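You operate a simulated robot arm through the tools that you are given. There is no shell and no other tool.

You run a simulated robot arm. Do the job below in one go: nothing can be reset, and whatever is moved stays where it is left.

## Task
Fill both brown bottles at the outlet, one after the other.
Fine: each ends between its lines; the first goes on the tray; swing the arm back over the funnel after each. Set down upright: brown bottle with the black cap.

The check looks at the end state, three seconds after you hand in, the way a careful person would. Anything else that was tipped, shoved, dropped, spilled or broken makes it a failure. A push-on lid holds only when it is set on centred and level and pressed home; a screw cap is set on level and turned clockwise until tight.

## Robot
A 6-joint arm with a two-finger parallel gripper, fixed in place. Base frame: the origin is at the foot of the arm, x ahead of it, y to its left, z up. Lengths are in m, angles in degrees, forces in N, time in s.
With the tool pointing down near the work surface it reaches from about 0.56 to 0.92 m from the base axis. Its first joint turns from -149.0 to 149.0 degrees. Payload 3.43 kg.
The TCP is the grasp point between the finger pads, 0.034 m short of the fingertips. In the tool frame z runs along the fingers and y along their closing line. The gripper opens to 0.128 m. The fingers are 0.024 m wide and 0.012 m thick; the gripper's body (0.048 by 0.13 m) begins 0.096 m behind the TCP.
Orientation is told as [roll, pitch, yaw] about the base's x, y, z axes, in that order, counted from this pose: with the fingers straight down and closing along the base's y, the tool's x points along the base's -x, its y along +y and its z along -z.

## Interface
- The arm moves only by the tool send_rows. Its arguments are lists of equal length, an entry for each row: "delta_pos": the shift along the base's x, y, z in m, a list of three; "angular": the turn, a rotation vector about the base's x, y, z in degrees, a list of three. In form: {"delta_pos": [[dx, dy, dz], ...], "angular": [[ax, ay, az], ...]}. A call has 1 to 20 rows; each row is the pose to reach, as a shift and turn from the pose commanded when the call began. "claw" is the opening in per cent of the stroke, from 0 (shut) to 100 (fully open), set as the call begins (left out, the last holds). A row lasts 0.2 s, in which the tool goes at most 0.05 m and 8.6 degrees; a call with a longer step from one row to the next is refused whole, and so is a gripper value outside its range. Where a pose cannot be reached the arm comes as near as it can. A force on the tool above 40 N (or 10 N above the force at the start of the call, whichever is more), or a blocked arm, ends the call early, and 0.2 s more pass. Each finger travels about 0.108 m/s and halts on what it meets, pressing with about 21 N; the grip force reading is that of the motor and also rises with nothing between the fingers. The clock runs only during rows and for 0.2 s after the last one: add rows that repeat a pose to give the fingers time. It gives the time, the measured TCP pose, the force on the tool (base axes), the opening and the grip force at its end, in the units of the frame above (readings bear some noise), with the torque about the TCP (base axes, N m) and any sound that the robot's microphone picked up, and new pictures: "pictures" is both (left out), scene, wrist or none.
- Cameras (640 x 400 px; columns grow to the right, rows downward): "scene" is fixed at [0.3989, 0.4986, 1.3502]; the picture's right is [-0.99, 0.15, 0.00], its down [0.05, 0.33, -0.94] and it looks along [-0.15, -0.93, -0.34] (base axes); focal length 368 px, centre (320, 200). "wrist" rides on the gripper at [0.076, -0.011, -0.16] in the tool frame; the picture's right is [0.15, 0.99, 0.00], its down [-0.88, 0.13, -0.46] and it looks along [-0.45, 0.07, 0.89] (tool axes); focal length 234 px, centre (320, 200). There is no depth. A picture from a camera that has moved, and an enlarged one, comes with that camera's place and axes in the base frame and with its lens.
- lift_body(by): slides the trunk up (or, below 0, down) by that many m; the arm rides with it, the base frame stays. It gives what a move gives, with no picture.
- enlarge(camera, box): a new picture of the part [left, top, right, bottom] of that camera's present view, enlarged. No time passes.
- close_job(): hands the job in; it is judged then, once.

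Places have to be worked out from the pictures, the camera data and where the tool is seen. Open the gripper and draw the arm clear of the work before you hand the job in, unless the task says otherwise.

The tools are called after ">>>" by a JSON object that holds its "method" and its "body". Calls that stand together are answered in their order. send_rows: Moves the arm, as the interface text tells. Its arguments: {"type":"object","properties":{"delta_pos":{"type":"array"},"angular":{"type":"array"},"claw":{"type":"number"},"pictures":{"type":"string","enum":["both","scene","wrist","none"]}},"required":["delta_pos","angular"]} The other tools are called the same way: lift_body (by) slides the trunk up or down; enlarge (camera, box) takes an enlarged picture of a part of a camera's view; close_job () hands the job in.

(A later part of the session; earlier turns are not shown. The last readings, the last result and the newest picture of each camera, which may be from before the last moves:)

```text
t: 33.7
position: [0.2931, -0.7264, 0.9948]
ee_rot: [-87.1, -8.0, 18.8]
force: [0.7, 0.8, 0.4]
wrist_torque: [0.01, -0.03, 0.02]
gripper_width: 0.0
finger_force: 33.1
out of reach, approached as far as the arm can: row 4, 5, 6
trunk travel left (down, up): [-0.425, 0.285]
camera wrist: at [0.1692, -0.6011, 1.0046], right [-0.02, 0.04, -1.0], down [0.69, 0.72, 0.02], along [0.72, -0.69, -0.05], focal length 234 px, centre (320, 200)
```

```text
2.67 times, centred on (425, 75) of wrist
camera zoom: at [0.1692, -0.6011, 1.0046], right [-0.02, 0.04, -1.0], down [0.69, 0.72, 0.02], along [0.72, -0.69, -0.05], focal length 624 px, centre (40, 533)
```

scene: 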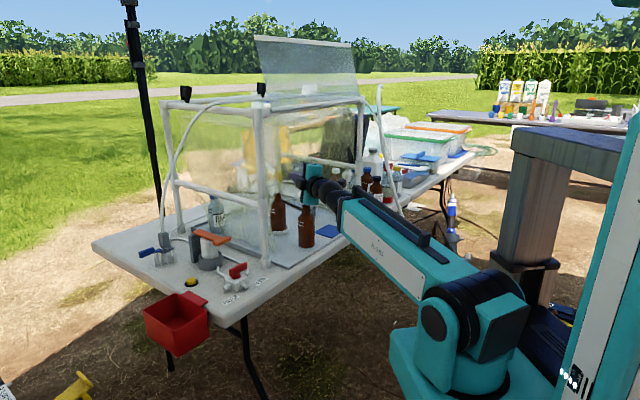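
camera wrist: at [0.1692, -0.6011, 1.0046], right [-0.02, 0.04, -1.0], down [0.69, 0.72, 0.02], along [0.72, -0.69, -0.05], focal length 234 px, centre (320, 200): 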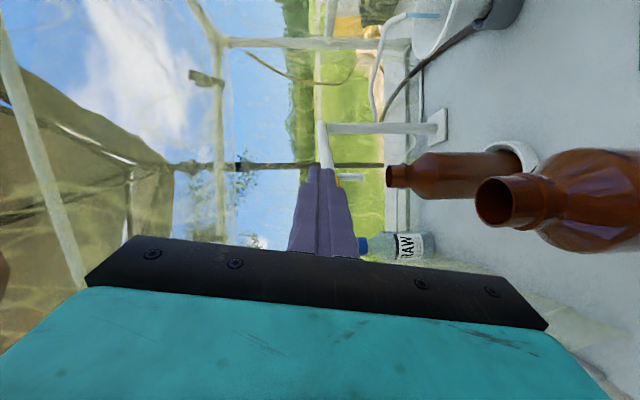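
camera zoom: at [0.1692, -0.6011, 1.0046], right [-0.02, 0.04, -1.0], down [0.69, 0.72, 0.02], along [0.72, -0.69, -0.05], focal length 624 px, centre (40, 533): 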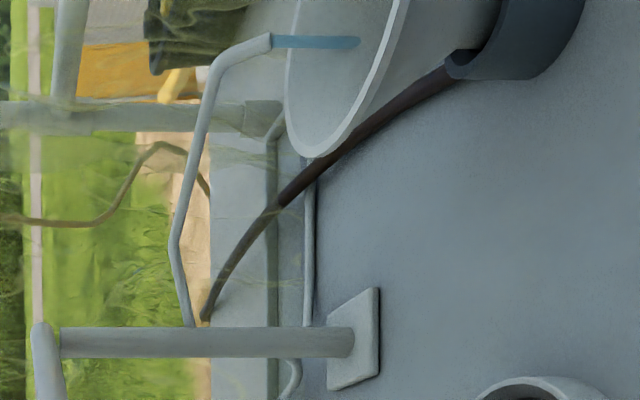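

Stub and mouth line up in both the scene and the wrist view (same vertical line within ~2 mm), so the arm is exactly over bottle 1, presumably at its stop. I'll retreat, turn the tool back to a tilted pose facing the green plate at about (0.03, -0.93), and inspect it.

>>> {"method": "send_rows", "body": {"delta_pos": [[-0.045, 0.0, 0.01], [-0.09, 0.0, 0.02], [-0.13, -0.005, 0.03], [-0.16, -0.01, 0.03], [-0.18, -0.015, 0.03], [-0.2, -0.025, 0.03], [-0.215, -0.035, 0.03], [-0.225, -0.045, 0.025], [-0.235, -0.055, 0.02], [-0.243, -0.065, 0.015], [-0.243, -0.07, 0.01], [-0.243, -0.074, 0.005], [-0.243, -0.074, 0.005], [-0.243, -0.074, 0.005]], "angular": [[0, 0, 0], [4.2, -5.7, -3.8], [8.4, -11.4, -7.6], [12.6, -17.1, -11.3], [16.9, -22.8, -15.1], [21.1, -28.5, -18.9], [25.3, -34.2, -22.7], [29.5, -40.0, -26.5], [33.7, -45.7, -30.3], [37.9, -51.4, -34.0], [42.2, -57.1, -37.8], [46.4, -62.8, -41.6], [50.6, -68.5, -45.4], [50.6, -68.5, -45.4]], "claw": 0, "pictures": "both"}}

```text
t: 36.7
position: [0.0563, -0.7999, 1.0006]
ee_rot: [0.0, -45.1, -85.1]
force: [0.2, 0.1, 0.6]
wrist_torque: [-0.02, -0.01, 0.01]
gripper_width: 0.0001
finger_force: 32.9
out of reach, approached as far as the arm can: row 1, 2, 3, 4
trunk travel left (down, up): [-0.425, 0.285]
camera wrist: at [0.0314, -0.6336, 1.0604], right [0.98, 0.19, -0.1], down [0.15, -0.29, 0.95], along [0.15, -0.94, -0.31], focal length 234 px, centre (320, 200)
```

scene: 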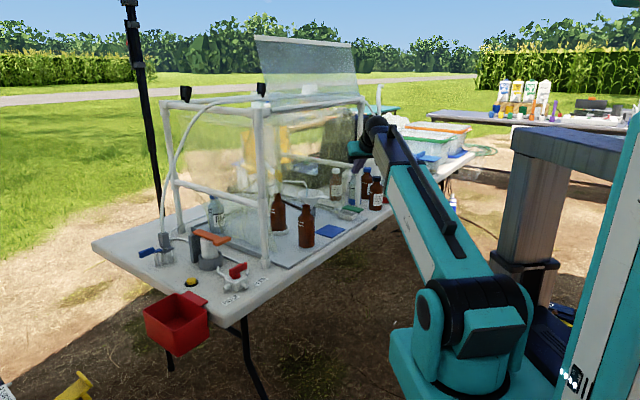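
wrist: 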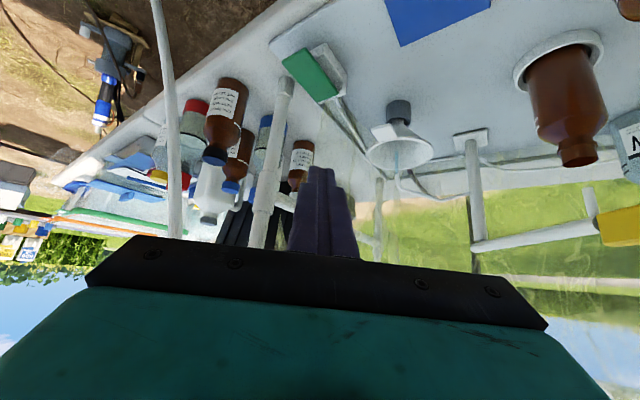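

This view shows the green plate box, hoses, funnel and the arm over bottle 1. Enlarging each.

>>> {"method": "enlarge", "body": {"camera": "wrist", "box": [250, 30, 370, 120]}}

>>> {"method": "enlarge", "body": {"camera": "wrist", "box": [330, 80, 490, 210]}}

>>> {"method": "enlarge", "body": {"camera": "wrist", "box": [480, 20, 640, 260]}}

>>> {"method": "enlarge", "body": {"camera": "wrist", "box": [120, 50, 330, 240]}}

>>> {"method": "enlarge", "body": {"camera": "scene", "box": [310, 190, 390, 240]}}

```text
4.44 times, centred on (310, 75) of wrist
camera zoom: at [0.0314, -0.6336, 1.0604], right [0.98, 0.19, -0.1], down [0.15, -0.29, 0.95], along [0.15, -0.94, -0.31], focal length 1041 px, centre (364, 756)
```

zoom: 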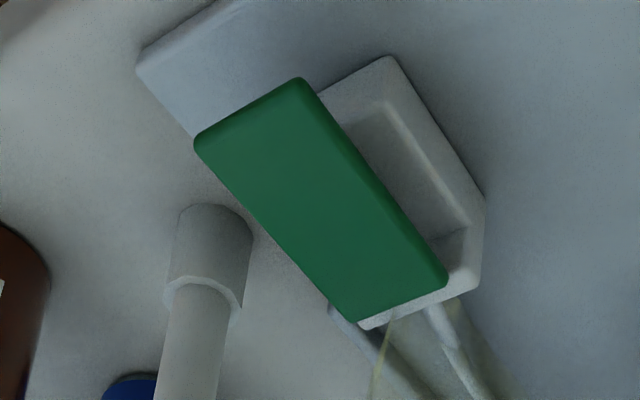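

```text
3.08 times, centred on (410, 145) of wrist
camera zoom: at [0.0314, -0.6336, 1.0604], right [0.98, 0.19, -0.1], down [0.15, -0.29, 0.95], along [0.15, -0.94, -0.31], focal length 720 px, centre (43, 369)
```

zoom: 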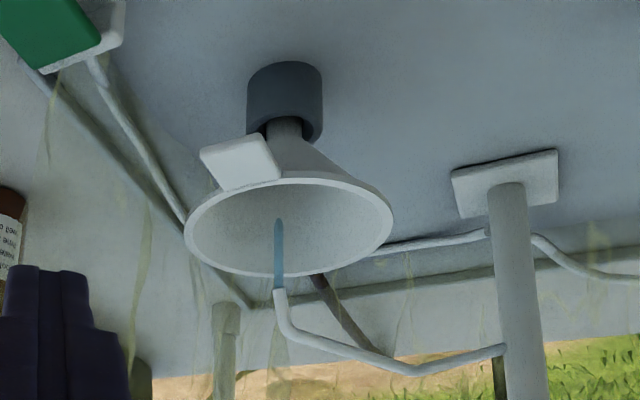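

```text
1.67 times, centred on (560, 140) of wrist
camera zoom: at [0.0314, -0.6336, 1.0604], right [0.98, 0.19, -0.1], down [0.15, -0.29, 0.95], along [0.15, -0.94, -0.31], focal length 390 px, centre (-80, 300)
```

zoom: 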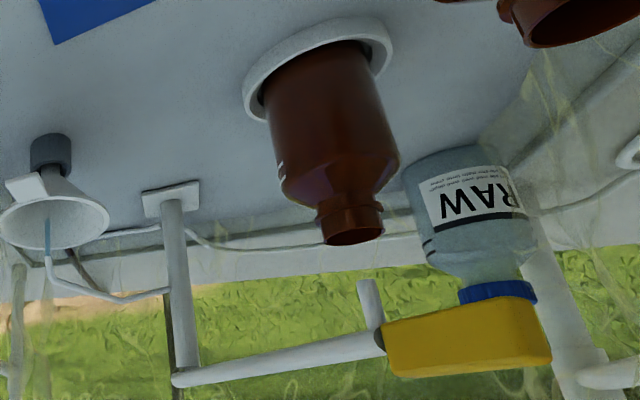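

```text
2.11 times, centred on (225, 145) of wrist
camera zoom: at [0.0314, -0.6336, 1.0604], right [0.98, 0.19, -0.1], down [0.15, -0.29, 0.95], along [0.15, -0.94, -0.31], focal length 493 px, centre (520, 316)
```

zoom: 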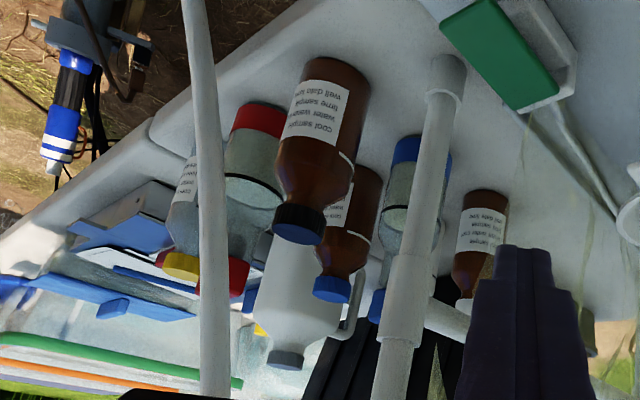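

```text
8.00 times, centred on (350, 215) of scene
camera zoom: at [0.3989, 0.4986, 1.3502], right [-0.99, 0.15, 0.0], down [0.05, 0.33, -0.94], along [-0.15, -0.93, -0.34], focal length 2948 px, centre (80, 80)
```

zoom: 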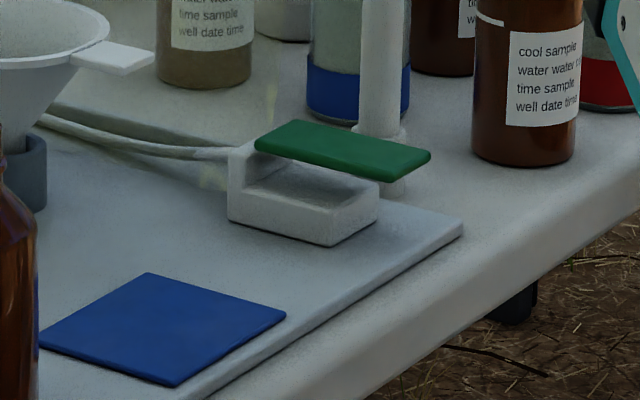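

The white box has a raised back wall with the green plate cantilevered over a recess and hoses running into it: a press lever, top at z≈0.805, free end near (0.015, -0.862). I'll bring the closed fingertips above the free end.

>>> {"method": "send_rows", "body": {"delta_pos": [[-0.01, -0.015, -0.035], [-0.02, -0.03, -0.07], [-0.033, -0.049, -0.1], [-0.033, -0.049, -0.125], [-0.033, -0.049, -0.125]], "angular": [[0, 0, 0], [0, 0, 0], [0, 0, 0], [0, 0, 0], [0, 0, 0]], "claw": 0, "pictures": "both"}}

>>> {"method": "enlarge", "body": {"camera": "wrist", "box": [220, 40, 420, 240]}}

>>> {"method": "enlarge", "body": {"camera": "scene", "box": [310, 180, 390, 230]}}

```text
t: 37.9
position: [0.0236, -0.8451, 0.8731]
ee_rot: [0.0, -45.1, -85.0]
force: [-0.2, -0.2, 0.5]
wrist_torque: [0.0, 0.04, 0.02]
gripper_width: 0.0
finger_force: 33.1
trunk travel left (down, up): [-0.425, 0.285]
camera wrist: at [-0.0013, -0.6807, 0.9327], right [0.98, 0.19, -0.1], down [0.16, -0.29, 0.95], along [0.15, -0.94, -0.31], focal length 234 px, centre (320, 200)
```

scene: 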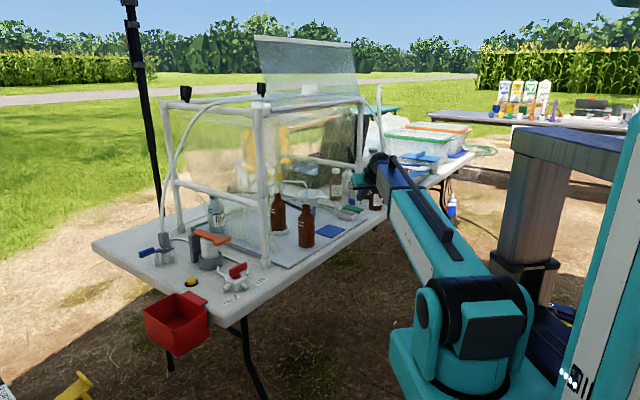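
wrist: 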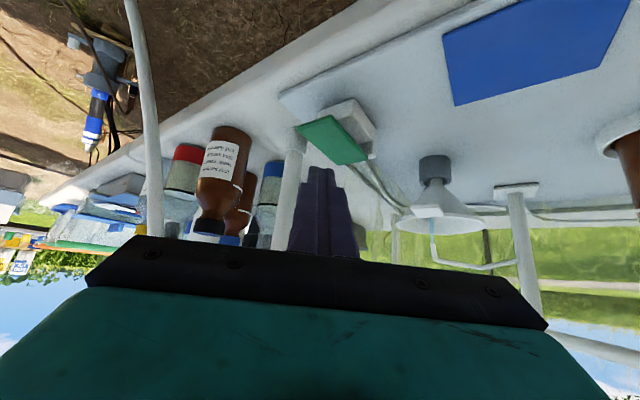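

```text
2.00 times, centred on (320, 140) of wrist
camera zoom: at [-0.0013, -0.6807, 0.9327], right [0.98, 0.19, -0.1], down [0.16, -0.29, 0.95], along [0.15, -0.94, -0.31], focal length 468 px, centre (320, 320)
```

zoom: 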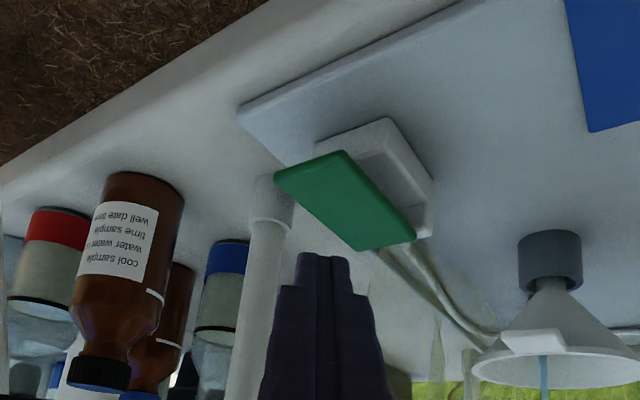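

```text
8.00 times, centred on (350, 205) of scene
camera zoom: at [0.3989, 0.4986, 1.3502], right [-0.99, 0.15, 0.0], down [0.05, 0.33, -0.94], along [-0.15, -0.93, -0.34], focal length 2948 px, centre (80, 160)
```

zoom: 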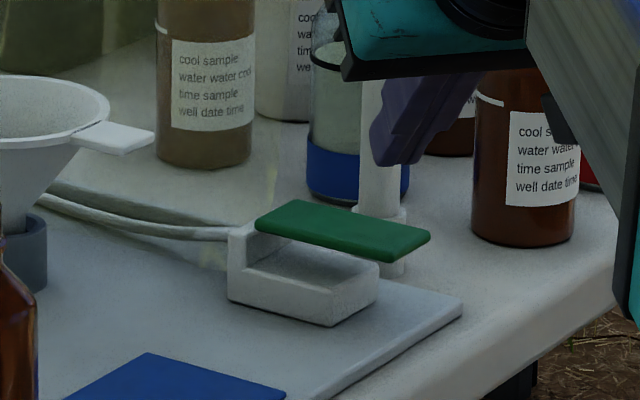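

The plate's free end is confirmed near (0.01, -0.865, 0.80) and my fingertips are ~4 cm above it. I'll shift 1 cm further onto the plate and descend to just above contact.

>>> {"method": "send_rows", "body": {"delta_pos": [[0.008, -0.009, -0.01], [0.008, -0.009, -0.025], [0.008, -0.009, -0.034], [0.008, -0.009, -0.039]], "angular": [[0, 0, 0], [0, 0, 0], [0, 0, 0], [0, 0, 0]], "claw": 0, "pictures": "wrist"}}

>>> {"method": "enlarge", "body": {"camera": "wrist", "box": [240, 80, 420, 240]}}

>>> {"method": "enlarge", "body": {"camera": "scene", "box": [310, 180, 390, 230]}}

```text
t: 38.9
position: [0.0327, -0.8547, 0.835]
ee_rot: [0.0, -45.1, -85.1]
force: [0.5, 0.4, -0.9]
wrist_torque: [0.01, 0.03, -0.05]
gripper_width: 0.0
finger_force: 33.1
trunk travel left (down, up): [-0.425, 0.285]
camera wrist: at [0.0076, -0.6905, 0.8953], right [0.98, 0.19, -0.1], down [0.16, -0.29, 0.95], along [0.15, -0.94, -0.31], focal length 234 px, centre (320, 200)
```

wrist: 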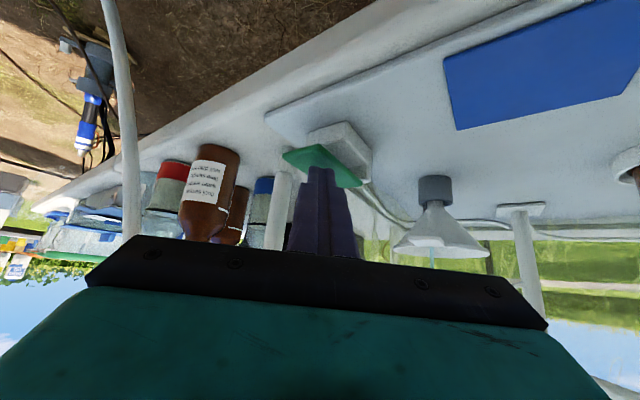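

```text
2.50 times, centred on (330, 160) of wrist
camera zoom: at [0.0076, -0.6905, 0.8953], right [0.98, 0.19, -0.1], down [0.16, -0.29, 0.95], along [0.15, -0.94, -0.31], focal length 585 px, centre (295, 300)
```

zoom: 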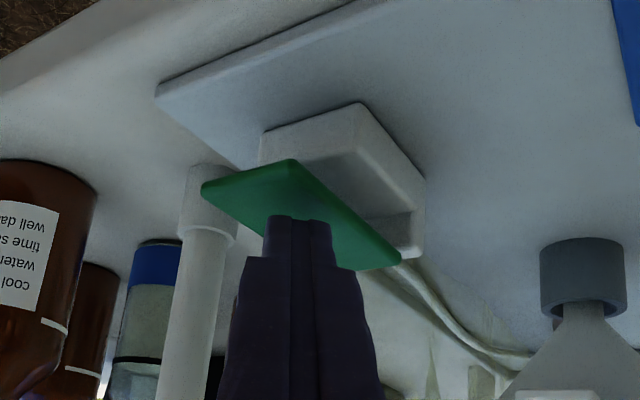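

```text
8.00 times, centred on (350, 205) of scene
camera zoom: at [0.3989, 0.4986, 1.3502], right [-0.99, 0.15, 0.0], down [0.05, 0.33, -0.94], along [-0.15, -0.93, -0.34], focal length 2948 px, centre (80, 160)
```

zoom: 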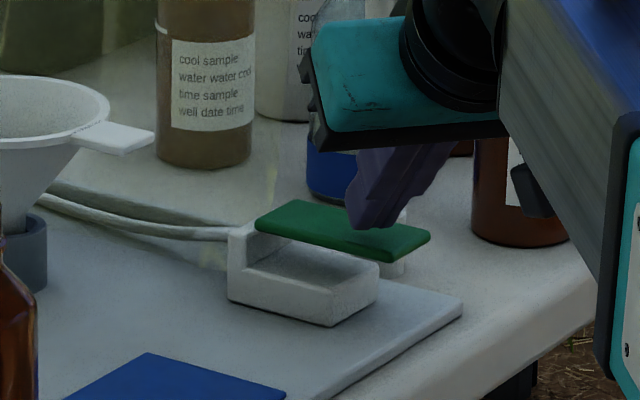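

The fingertips are just touching-height above the plate. I'll press down 6 mm and check the force and the stub.

>>> {"method": "send_rows", "body": {"delta_pos": [[0, 0, -0.003], [0, 0, -0.006]], "angular": [[0, 0, 0], [0, 0, 0]], "claw": 0, "pictures": "none"}}

>>> {"method": "enlarge", "body": {"camera": "scene", "box": [255, 155, 335, 235]}}

>>> {"method": "enlarge", "body": {"camera": "scene", "box": [310, 180, 390, 230]}}

```text
t: 39.5
position: [0.0318, -0.8575, 0.8299]
ee_rot: [0.0, -45.2, -85.0]
force: [0.0, -0.4, 1.6]
wrist_torque: [-0.02, 0.03, 0.0]
gripper_width: 0.0001
finger_force: 33.1
trunk travel left (down, up): [-0.425, 0.285]
```

```text
5.00 times, centred on (295, 195) of scene
camera zoom: at [0.3989, 0.4986, 1.3502], right [-0.99, 0.15, 0.0], down [0.05, 0.33, -0.94], along [-0.15, -0.93, -0.34], focal length 1842 px, centre (445, 225)
```

zoom: 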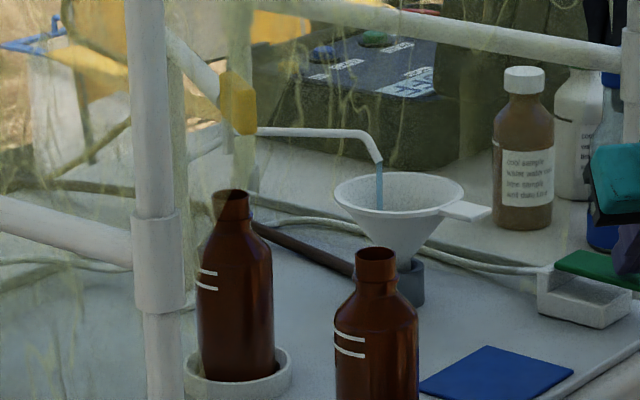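

```text
8.00 times, centred on (350, 205) of scene
camera zoom: at [0.3989, 0.4986, 1.3502], right [-0.99, 0.15, 0.0], down [0.05, 0.33, -0.94], along [-0.15, -0.93, -0.34], focal length 2948 px, centre (80, 160)
```

zoom: 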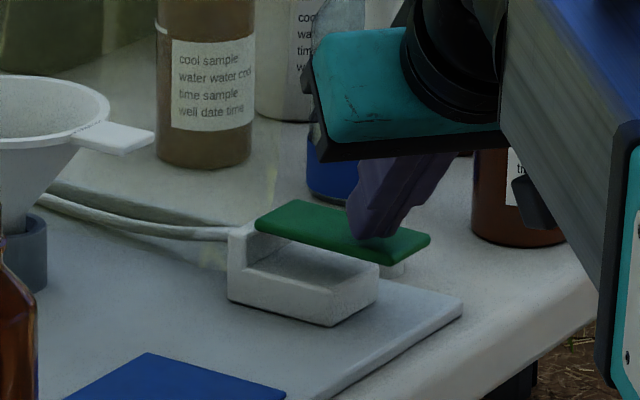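

Still barely any contact (1.6 N). Pressing another 6 mm.

>>> {"method": "send_rows", "body": {"delta_pos": [[0, 0, -0.003], [0, 0, -0.006]], "angular": [[0, 0, 0], [0, 0, 0]], "claw": 0, "pictures": "none"}}

>>> {"method": "enlarge", "body": {"camera": "scene", "box": [255, 155, 335, 235]}}

>>> {"method": "enlarge", "body": {"camera": "scene", "box": [310, 180, 390, 230]}}

```text
t: 40.1
position: [0.0321, -0.8554, 0.8239]
ee_rot: [0.0, -45.2, -84.9]
force: [0.1, -1.2, 2.9]
wrist_torque: [-0.06, -0.05, -0.01]
gripper_width: 0.0
finger_force: 33.0
trunk travel left (down, up): [-0.425, 0.285]
```

```text
5.00 times, centred on (295, 195) of scene
camera zoom: at [0.3989, 0.4986, 1.3502], right [-0.99, 0.15, 0.0], down [0.05, 0.33, -0.94], along [-0.15, -0.93, -0.34], focal length 1842 px, centre (445, 225)
```

zoom: 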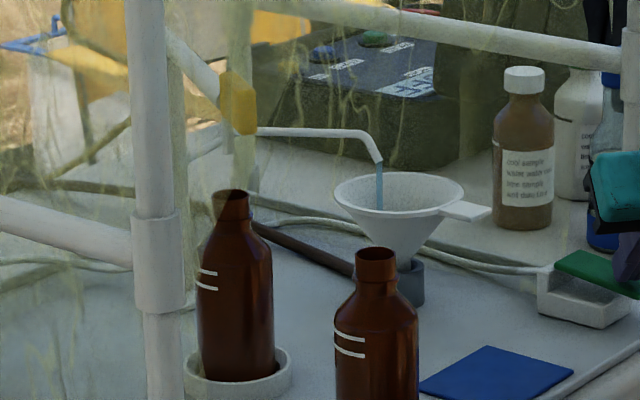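

```text
8.00 times, centred on (350, 205) of scene
camera zoom: at [0.3989, 0.4986, 1.3502], right [-0.99, 0.15, 0.0], down [0.05, 0.33, -0.94], along [-0.15, -0.93, -0.34], focal length 2948 px, centre (80, 160)
```

zoom: 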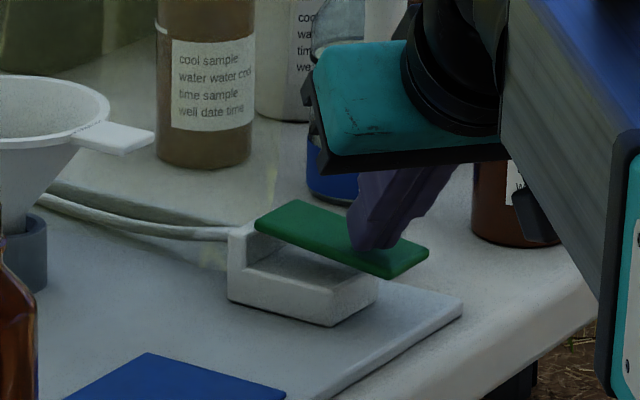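

The green plate does tilt down under light force (≈3 N) — it is a sprung lever. No flow yet; pressing further.

>>> {"method": "send_rows", "body": {"delta_pos": [[0, 0, -0.004], [0, 0, -0.007]], "angular": [[0, 0, 0], [0, 0, 0]], "claw": 0, "pictures": "none"}}

>>> {"method": "enlarge", "body": {"camera": "scene", "box": [255, 155, 335, 235]}}

>>> {"method": "enlarge", "body": {"camera": "scene", "box": [310, 180, 390, 230]}}

```text
t: 40.7
position: [0.0312, -0.8543, 0.818]
ee_rot: [-0.2, -45.1, -85.0]
force: [-1.8, -2.5, 3.0]
wrist_torque: [-0.13, 0.02, -0.05]
gripper_width: 0.0
finger_force: 33.3
trunk travel left (down, up): [-0.425, 0.285]
```

```text
5.00 times, centred on (295, 195) of scene
camera zoom: at [0.3989, 0.4986, 1.3502], right [-0.99, 0.15, 0.0], down [0.05, 0.33, -0.94], along [-0.15, -0.93, -0.34], focal length 1842 px, centre (445, 225)
```

zoom: 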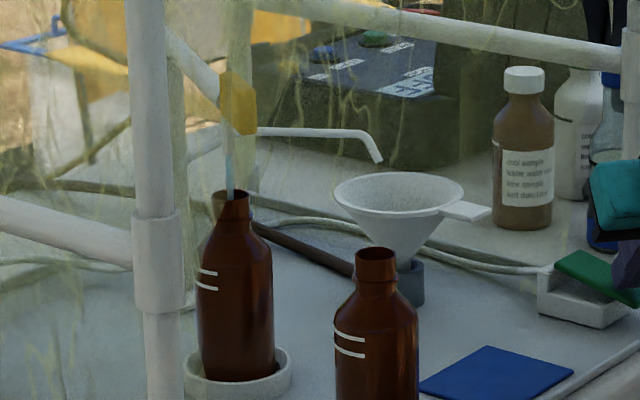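

```text
8.00 times, centred on (350, 205) of scene
camera zoom: at [0.3989, 0.4986, 1.3502], right [-0.99, 0.15, 0.0], down [0.05, 0.33, -0.94], along [-0.15, -0.93, -0.34], focal length 2948 px, centre (80, 160)
```

zoom: 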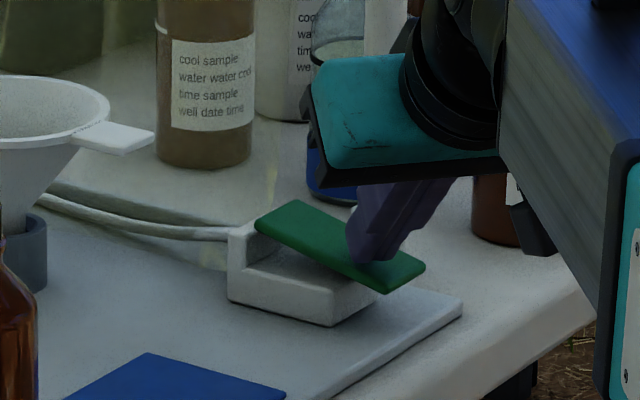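

Pressing the green plate diverts the water: the bypass tube has stopped and a blue stream now falls from the stub into bottle 1. I'll hold the plate and check for a visible level in the bottle at short intervals.

>>> {"method": "send_rows", "body": {"delta_pos": [[0, 0, 0], [0, 0, 0], [0, 0, 0]], "angular": [[0, 0, 0], [0, 0, 0], [0, 0, 0]], "claw": 0, "pictures": "none"}}

>>> {"method": "enlarge", "body": {"camera": "scene", "box": [260, 180, 310, 235]}}

```text
t: 41.5
position: [0.0323, -0.8555, 0.8171]
ee_rot: [0.0, -45.0, -85.1]
force: [-1.7, 0.4, 3.0]
wrist_torque: [-0.06, 0.01, -0.04]
gripper_width: 0.0
finger_force: 32.7
trunk travel left (down, up): [-0.425, 0.285]
```

```text
7.27 times, centred on (285, 208) of scene
camera zoom: at [0.3989, 0.4986, 1.3502], right [-0.99, 0.15, 0.0], down [0.05, 0.33, -0.94], along [-0.15, -0.93, -0.34], focal length 2680 px, centre (574, 146)
```

zoom: 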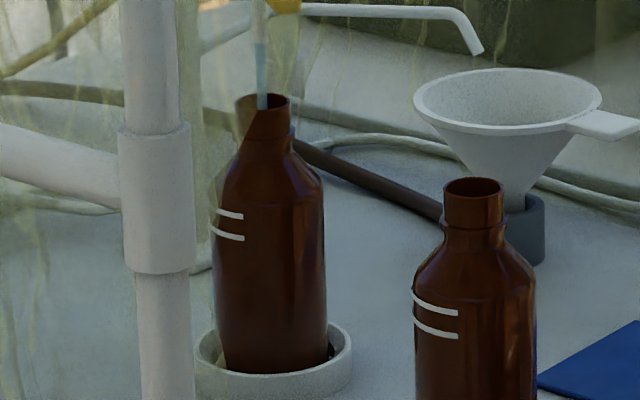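

The stream runs. I'll zoom closely at the bottle body to find how the level shows through the brown glass.

>>> {"method": "enlarge", "body": {"camera": "scene", "box": [266, 203, 290, 235]}}

>>> {"method": "enlarge", "body": {"camera": "scene", "box": [266, 190, 318, 250]}}

```text
12.50 times, centred on (278, 219) of scene
camera zoom: at [0.3989, 0.4986, 1.3502], right [-0.99, 0.15, 0.0], down [0.05, 0.33, -0.94], along [-0.15, -0.93, -0.34], focal length 4605 px, centre (845, -38)
```

zoom: 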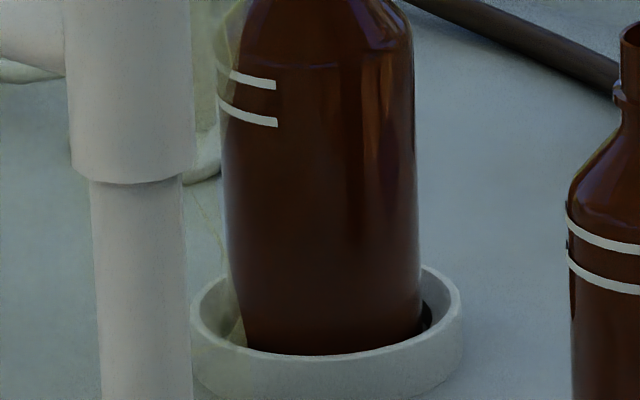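

```text
6.67 times, centred on (292, 220) of scene
camera zoom: at [0.3989, 0.4986, 1.3502], right [-0.99, 0.15, 0.0], down [0.05, 0.33, -0.94], along [-0.15, -0.93, -0.34], focal length 2456 px, centre (507, 67)
```

zoom: 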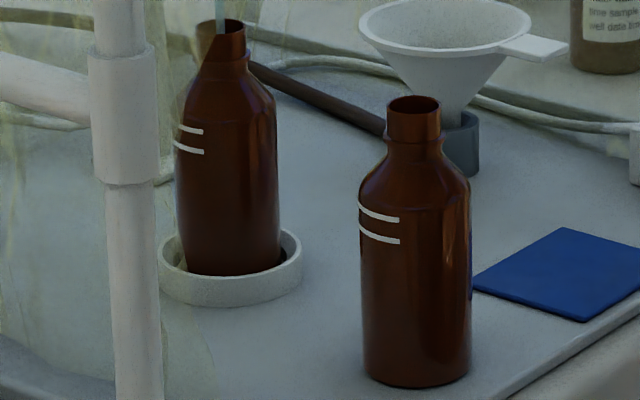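

No clear level line yet after ~1 s of flow. Holding another ~1.2 s and comparing the same view.

>>> {"method": "send_rows", "body": {"delta_pos": [[0, 0, 0], [0, 0, 0], [0, 0, 0], [0, 0, 0], [0, 0, 0]], "angular": [[0, 0, 0], [0, 0, 0], [0, 0, 0], [0, 0, 0], [0, 0, 0]], "claw": 0, "pictures": "none"}}

>>> {"method": "enlarge", "body": {"camera": "scene", "box": [266, 203, 290, 235]}}

>>> {"method": "enlarge", "body": {"camera": "scene", "box": [266, 190, 318, 250]}}

```text
t: 42.7
position: [0.0318, -0.8549, 0.8178]
ee_rot: [0.0, -45.2, -85.0]
force: [-0.2, 1.7, 3.4]
wrist_torque: [-0.01, -0.02, -0.02]
gripper_width: 0.0
finger_force: 32.1
trunk travel left (down, up): [-0.425, 0.285]
```

```text
12.50 times, centred on (278, 219) of scene
camera zoom: at [0.3989, 0.4986, 1.3502], right [-0.99, 0.15, 0.0], down [0.05, 0.33, -0.94], along [-0.15, -0.93, -0.34], focal length 4605 px, centre (845, -38)
```

zoom: 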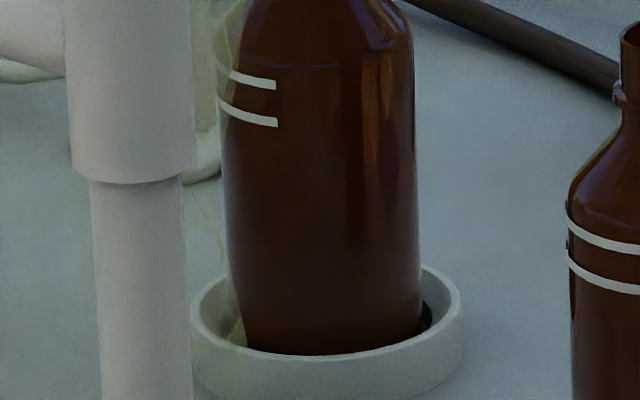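

```text
6.67 times, centred on (292, 220) of scene
camera zoom: at [0.3989, 0.4986, 1.3502], right [-0.99, 0.15, 0.0], down [0.05, 0.33, -0.94], along [-0.15, -0.93, -0.34], focal length 2456 px, centre (507, 67)
```

zoom: 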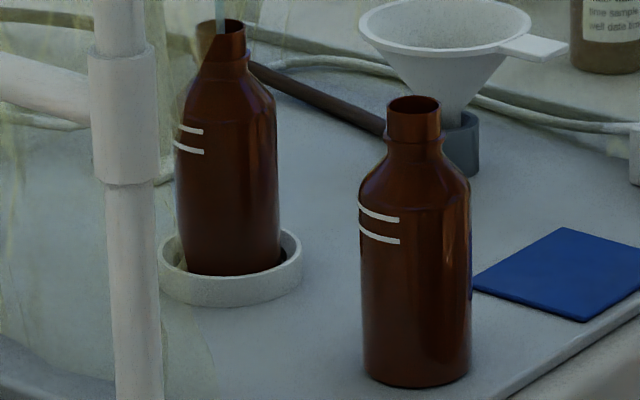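

The change is too subtle at this zoom. Looking closer still at the lower half of bottle 1, and at the empty bottle 2 for reference.

>>> {"method": "enlarge", "body": {"camera": "scene", "box": [270, 214, 286, 232]}}

>>> {"method": "enlarge", "body": {"camera": "scene", "box": [298, 228, 316, 250]}}

```text
16.00 times, centred on (278, 223) of scene
camera zoom: at [0.3989, 0.4986, 1.3502], right [-0.99, 0.15, 0.0], down [0.05, 0.33, -0.94], along [-0.15, -0.93, -0.34], focal length 5895 px, centre (992, -168)
```

zoom: 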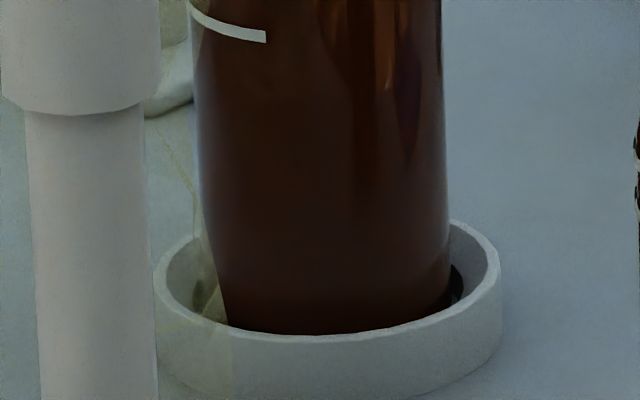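

```text
16.00 times, centred on (307, 239) of scene
camera zoom: at [0.3989, 0.4986, 1.3502], right [-0.99, 0.15, 0.0], down [0.05, 0.33, -0.94], along [-0.15, -0.93, -0.34], focal length 5895 px, centre (528, -424)
```

zoom: 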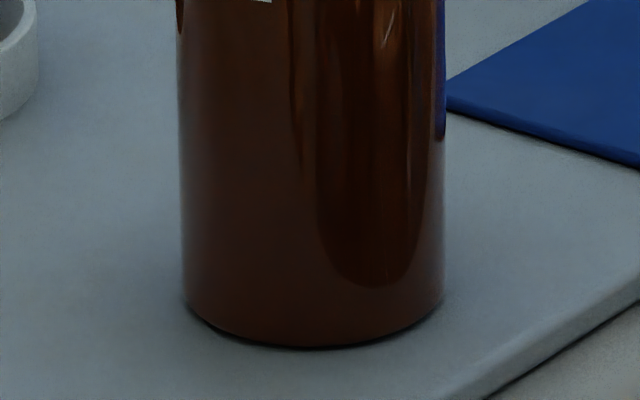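

The glass shading is mostly reflections, and a low level would still hide behind the ring wall. I'll keep filling in ~1.2 s steps and compare.

>>> {"method": "send_rows", "body": {"delta_pos": [[0, 0, 0], [0, 0, 0], [0, 0, 0], [0, 0, 0], [0, 0, 0]], "angular": [[0, 0, 0], [0, 0, 0], [0, 0, 0], [0, 0, 0], [0, 0, 0]], "claw": 0, "pictures": "none"}}

>>> {"method": "enlarge", "body": {"camera": "scene", "box": [266, 203, 290, 235]}}

>>> {"method": "enlarge", "body": {"camera": "scene", "box": [266, 185, 290, 205]}}

```text
t: 43.9
position: [0.0329, -0.8556, 0.818]
ee_rot: [0.0, -45.2, -85.0]
force: [-0.3, 0.3, 3.6]
wrist_torque: [-0.03, -0.03, 0.04]
gripper_width: 0.0
finger_force: 32.9
trunk travel left (down, up): [-0.425, 0.285]
```

```text
12.50 times, centred on (278, 219) of scene
camera zoom: at [0.3989, 0.4986, 1.3502], right [-0.99, 0.15, 0.0], down [0.05, 0.33, -0.94], along [-0.15, -0.93, -0.34], focal length 4605 px, centre (845, -38)
```

zoom: 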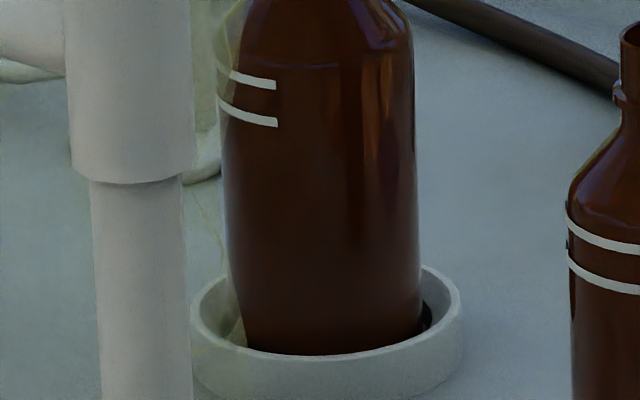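

```text
16.00 times, centred on (278, 195) of scene
camera zoom: at [0.3989, 0.4986, 1.3502], right [-0.99, 0.15, 0.0], down [0.05, 0.33, -0.94], along [-0.15, -0.93, -0.34], focal length 5895 px, centre (992, 280)
```

zoom: 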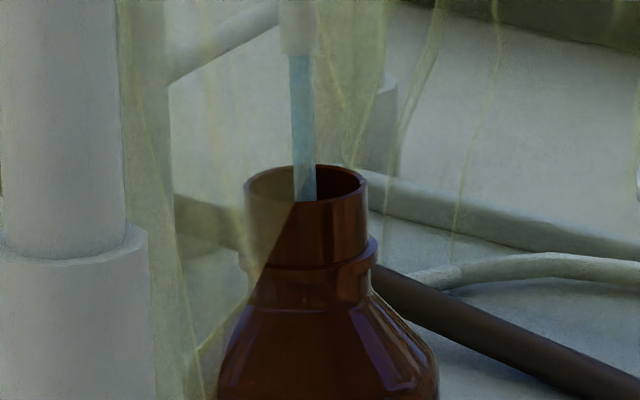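

The stream enters cleanly. Repeating the close view of the lower bottle for comparison.

>>> {"method": "enlarge", "body": {"camera": "scene", "box": [270, 214, 286, 232]}}

>>> {"method": "enlarge", "body": {"camera": "scene", "box": [272, 206, 288, 222]}}

```text
16.00 times, centred on (278, 223) of scene
camera zoom: at [0.3989, 0.4986, 1.3502], right [-0.99, 0.15, 0.0], down [0.05, 0.33, -0.94], along [-0.15, -0.93, -0.34], focal length 5895 px, centre (992, -168)
```

zoom: 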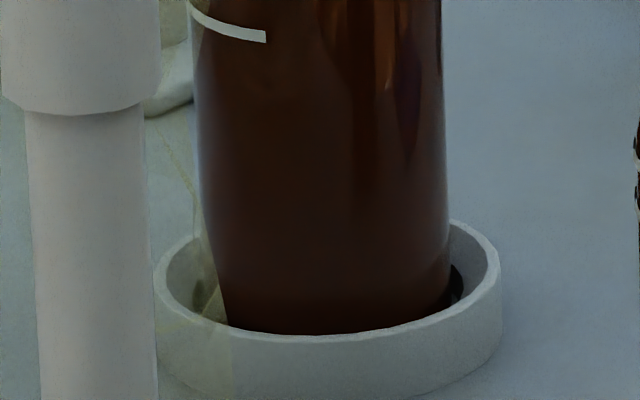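

```text
16.00 times, centred on (280, 214) of scene
camera zoom: at [0.3989, 0.4986, 1.3502], right [-0.99, 0.15, 0.0], down [0.05, 0.33, -0.94], along [-0.15, -0.93, -0.34], focal length 5895 px, centre (960, -24)
```

zoom: 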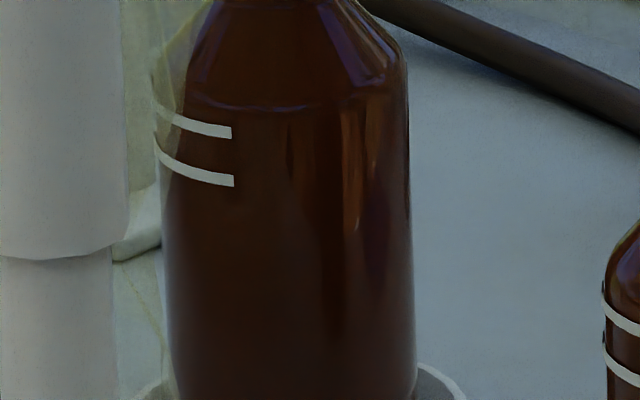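

I can't read the level reliably from here, so I'll release the plate now after ~3.5 s of flow and inspect the bottle from close by.

>>> {"method": "send_rows", "body": {"delta_pos": [[0, 0.005, 0.03], [0, 0.01, 0.07], [0, 0.02, 0.11], [0, 0.03, 0.15]], "angular": [[0, 0, 0], [0, 0, 0], [0, 0, 0], [0, 0, 0]], "claw": 0, "pictures": "scene"}}

>>> {"method": "enlarge", "body": {"camera": "scene", "box": [255, 155, 375, 235]}}

```text
t: 44.9
position: [0.0332, -0.8252, 0.9637]
ee_rot: [0.0, -45.1, -85.0]
force: [-0.1, 0.0, -0.4]
wrist_torque: [0.0, 0.0, -0.01]
gripper_width: 0.0
finger_force: 32.7
trunk travel left (down, up): [-0.425, 0.285]
```

scene: 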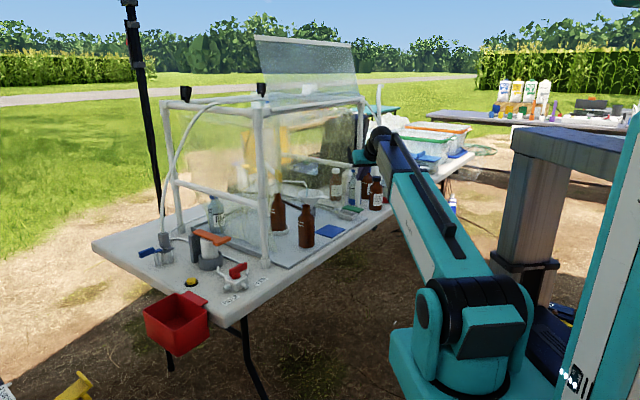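

```text
5.00 times, centred on (315, 195) of scene
camera zoom: at [0.3989, 0.4986, 1.3502], right [-0.99, 0.15, 0.0], down [0.05, 0.33, -0.94], along [-0.15, -0.93, -0.34], focal length 1842 px, centre (345, 225)
```

zoom: 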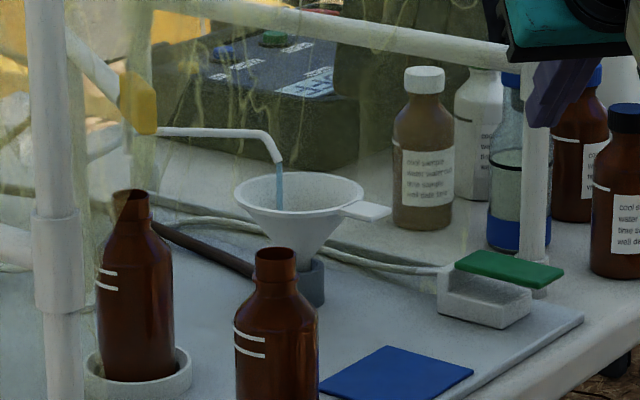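

The plate sprang back and the water returned to the bypass tube. Now I'll move to a pose facing bottle 1 from about 0.3 m with the gripper open, looking down at 30–35°.

>>> {"method": "send_rows", "body": {"delta_pos": [[0.03, 0.015, 0.01], [0.06, 0.03, 0.01], [0.09, 0.045, 0.01], [0.12, 0.055, 0.01], [0.15, 0.065, 0.01], [0.18, 0.07, 0.01], [0.209, 0.072, 0.01], [0.209, 0.072, 0.01]], "angular": [[0, 0, 8], [0, 0, 16], [0, 0, 24], [0, 0, 32], [0, 0, 40], [0, 0, 48], [0, 0, 55], [0, 0, 55]], "claw": 100, "pictures": "wrist"}}

>>> {"method": "enlarge", "body": {"camera": "wrist", "box": [240, 40, 420, 220]}}

>>> {"method": "enlarge", "body": {"camera": "wrist", "box": [290, 90, 350, 170]}}

```text
t: 46.7
position: [0.2443, -0.7518, 0.9772]
ee_rot: [0.0, -45.2, -29.9]
force: [0.0, 0.3, -0.1]
wrist_torque: [-0.01, 0.01, 0.0]
gripper_width: 0.1281
finger_force: 0.2
trunk travel left (down, up): [-0.425, 0.285]
camera wrist: at [0.094, -0.6787, 1.0373], right [0.4, 0.91, -0.1], down [0.32, -0.04, 0.95], along [0.86, -0.42, -0.31], focal length 234 px, centre (320, 200)
```

wrist: 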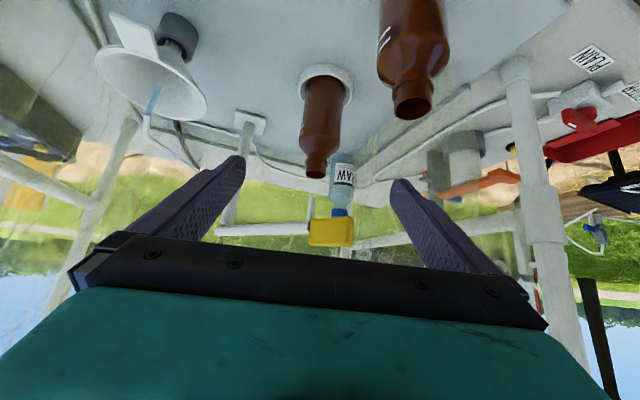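

```text
2.22 times, centred on (330, 130) of wrist
camera zoom: at [0.094, -0.6787, 1.0373], right [0.4, 0.91, -0.1], down [0.32, -0.04, 0.95], along [0.86, -0.42, -0.31], focal length 520 px, centre (298, 356)
```

zoom: 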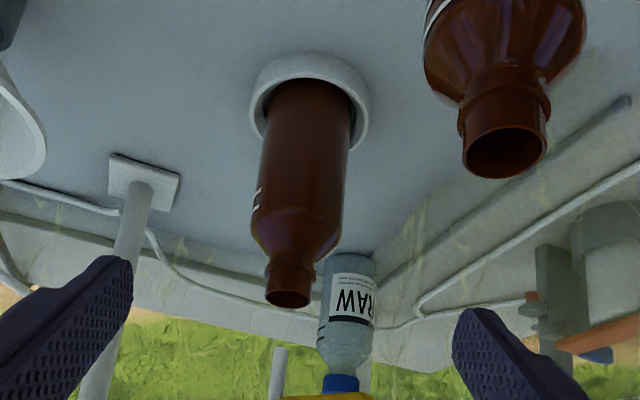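

```text
5.00 times, centred on (320, 130) of wrist
camera zoom: at [0.094, -0.6787, 1.0373], right [0.4, 0.91, -0.1], down [0.32, -0.04, 0.95], along [0.86, -0.42, -0.31], focal length 1171 px, centre (320, 550)
```

zoom: 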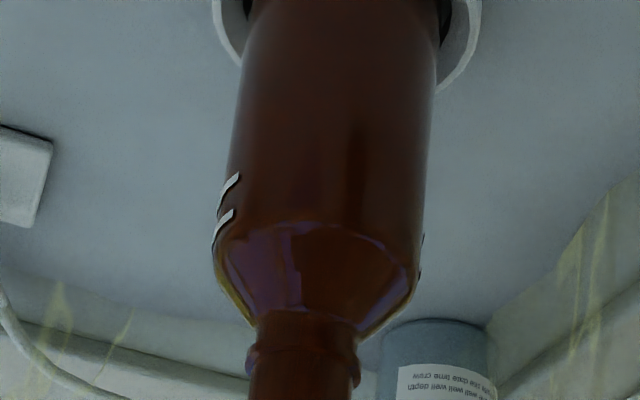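

The glass is quite dark from here. I'll zoom in further on bottle 1's body and on bottle 2's for comparison from this viewpoint.

>>> {"method": "enlarge", "body": {"camera": "wrist", "box": [298, 72, 346, 150]}}

>>> {"method": "enlarge", "body": {"camera": "wrist", "box": [370, 0, 460, 120]}}

>>> {"method": "enlarge", "body": {"camera": "scene", "box": [262, 186, 322, 252]}}

```text
5.13 times, centred on (322, 111) of wrist
camera zoom: at [0.094, -0.6787, 1.0373], right [0.4, 0.91, -0.1], down [0.32, -0.04, 0.95], along [0.86, -0.42, -0.31], focal length 1201 px, centre (310, 656)
```

zoom: 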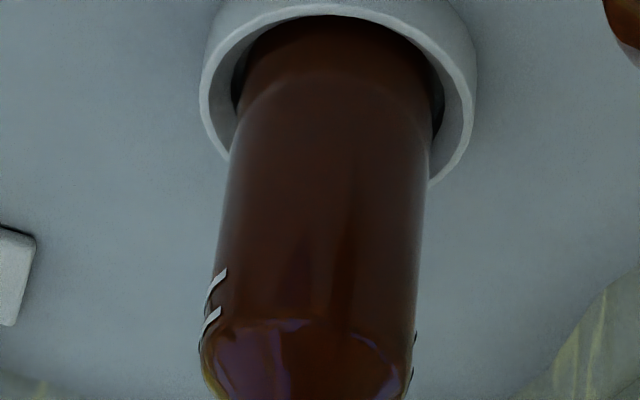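

```text
3.33 times, centred on (415, 60) of wrist
camera zoom: at [0.094, -0.6787, 1.0373], right [0.4, 0.91, -0.1], down [0.32, -0.04, 0.95], along [0.86, -0.42, -0.31], focal length 781 px, centre (3, 667)
```

zoom: 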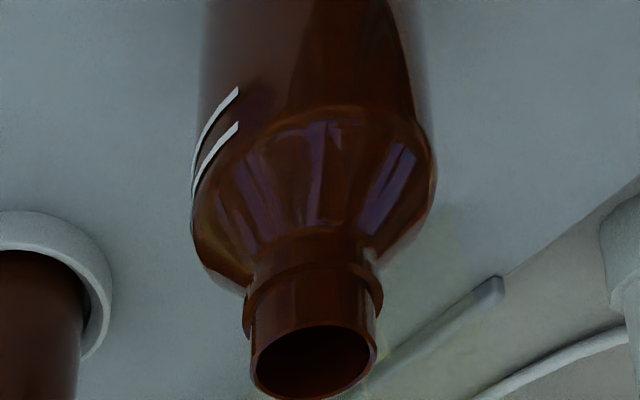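

```text
6.06 times, centred on (292, 219) of scene
camera zoom: at [0.3989, 0.4986, 1.3502], right [-0.99, 0.15, 0.0], down [0.05, 0.33, -0.94], along [-0.15, -0.93, -0.34], focal length 2233 px, centre (490, 85)
```

zoom: 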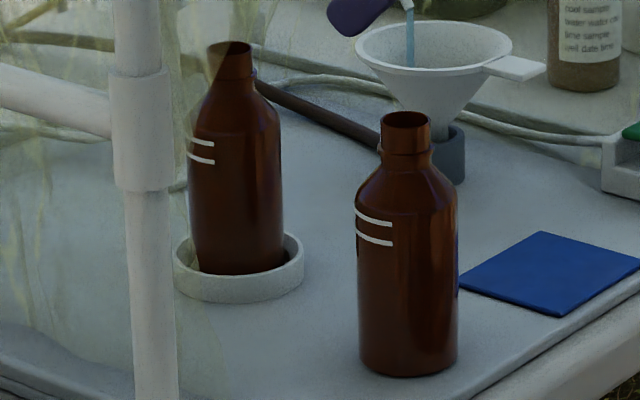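

The amber glass hides the level from this angle. I'll re-take the same scene close-up as during filling, to compare for any moving boundary.

>>> {"method": "enlarge", "body": {"camera": "scene", "box": [266, 203, 290, 235]}}

>>> {"method": "enlarge", "body": {"camera": "scene", "box": [296, 215, 320, 247]}}

```text
12.50 times, centred on (278, 219) of scene
camera zoom: at [0.3989, 0.4986, 1.3502], right [-0.99, 0.15, 0.0], down [0.05, 0.33, -0.94], along [-0.15, -0.93, -0.34], focal length 4605 px, centre (845, -38)
```

zoom: 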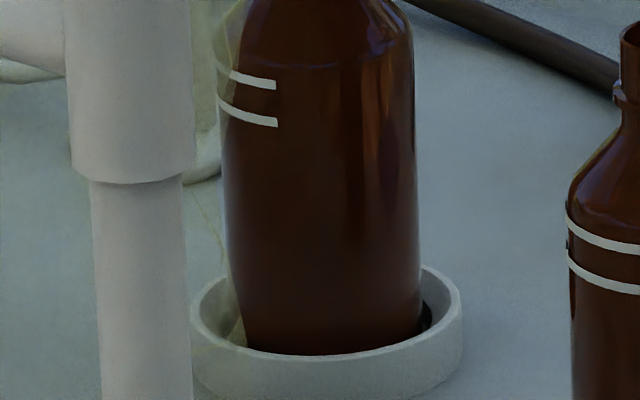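

```text
12.50 times, centred on (308, 231) of scene
camera zoom: at [0.3989, 0.4986, 1.3502], right [-0.99, 0.15, 0.0], down [0.05, 0.33, -0.94], along [-0.15, -0.93, -0.34], focal length 4605 px, centre (470, -188)
```

zoom: 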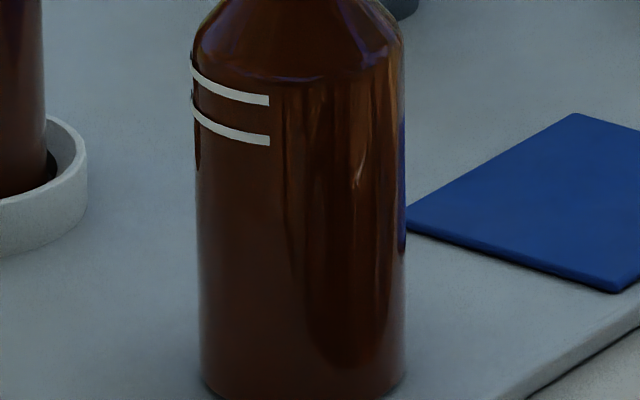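

No usable boundary. The plan is to swing the arm back to the funnel and look straight down into bottle 1's mouth to calibrate the fill rate. First I'll move above and in line with the bar at its ring position (yaw −76°), for caging the grip between the fingers.

>>> {"method": "send_rows", "body": {"delta_pos": [[0.0, 0.01, 0.04], [0.01, 0.02, 0.079], [0.03, 0.03, 0.085], [0.05, 0.035, 0.085], [0.07, 0.038, 0.085], [0.085, 0.038, 0.082], [0.0902, 0.0378, 0.079], [0.0902, 0.0378, 0.079]], "angular": [[0, 0, 0], [0, 0, -8], [0, 0, -16], [0, 0, -24], [0, 0, -32], [0, 0, -40], [0, 0, -46.5], [0, 0, -46.5]], "claw": 60, "pictures": "both"}}

>>> {"method": "enlarge", "body": {"camera": "wrist", "box": [220, 60, 420, 240]}}

```text
t: 48.5
position: [0.3311, -0.7172, 1.0565]
ee_rot: [0.0, -45.0, -76.6]
force: [0.4, 0.7, -0.4]
wrist_torque: [0.01, 0.01, 0.03]
gripper_width: 0.0767
finger_force: 0.0
trunk travel left (down, up): [-0.425, 0.285]
camera wrist: at [0.2821, -0.5564, 1.1159], right [0.94, 0.33, -0.1], down [0.2, -0.26, 0.95], along [0.29, -0.91, -0.31], focal length 234 px, centre (320, 200)
```

scene: 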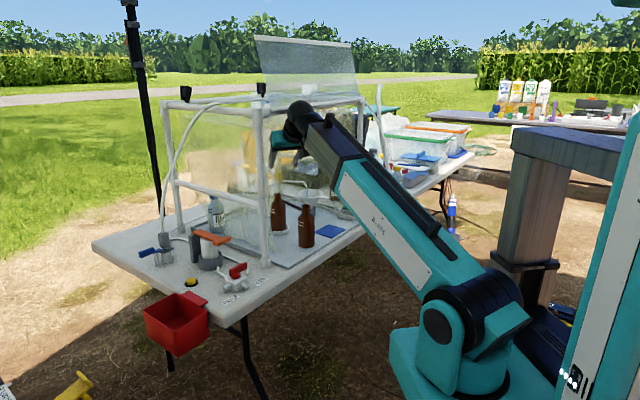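
wrist: 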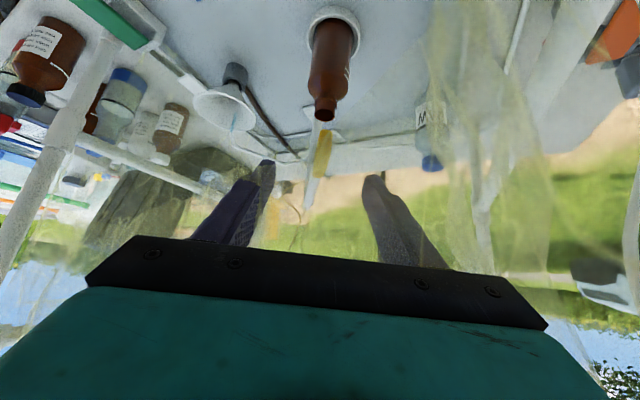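

```text
2.22 times, centred on (320, 150) of wrist
camera zoom: at [0.2821, -0.5564, 1.1159], right [0.94, 0.33, -0.1], down [0.2, -0.26, 0.95], along [0.29, -0.91, -0.31], focal length 520 px, centre (320, 311)
```

zoom: 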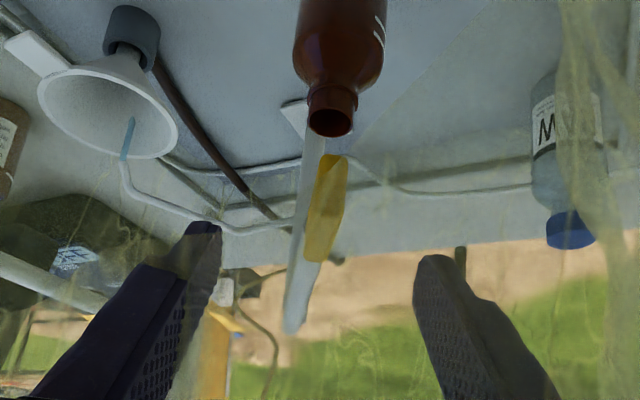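

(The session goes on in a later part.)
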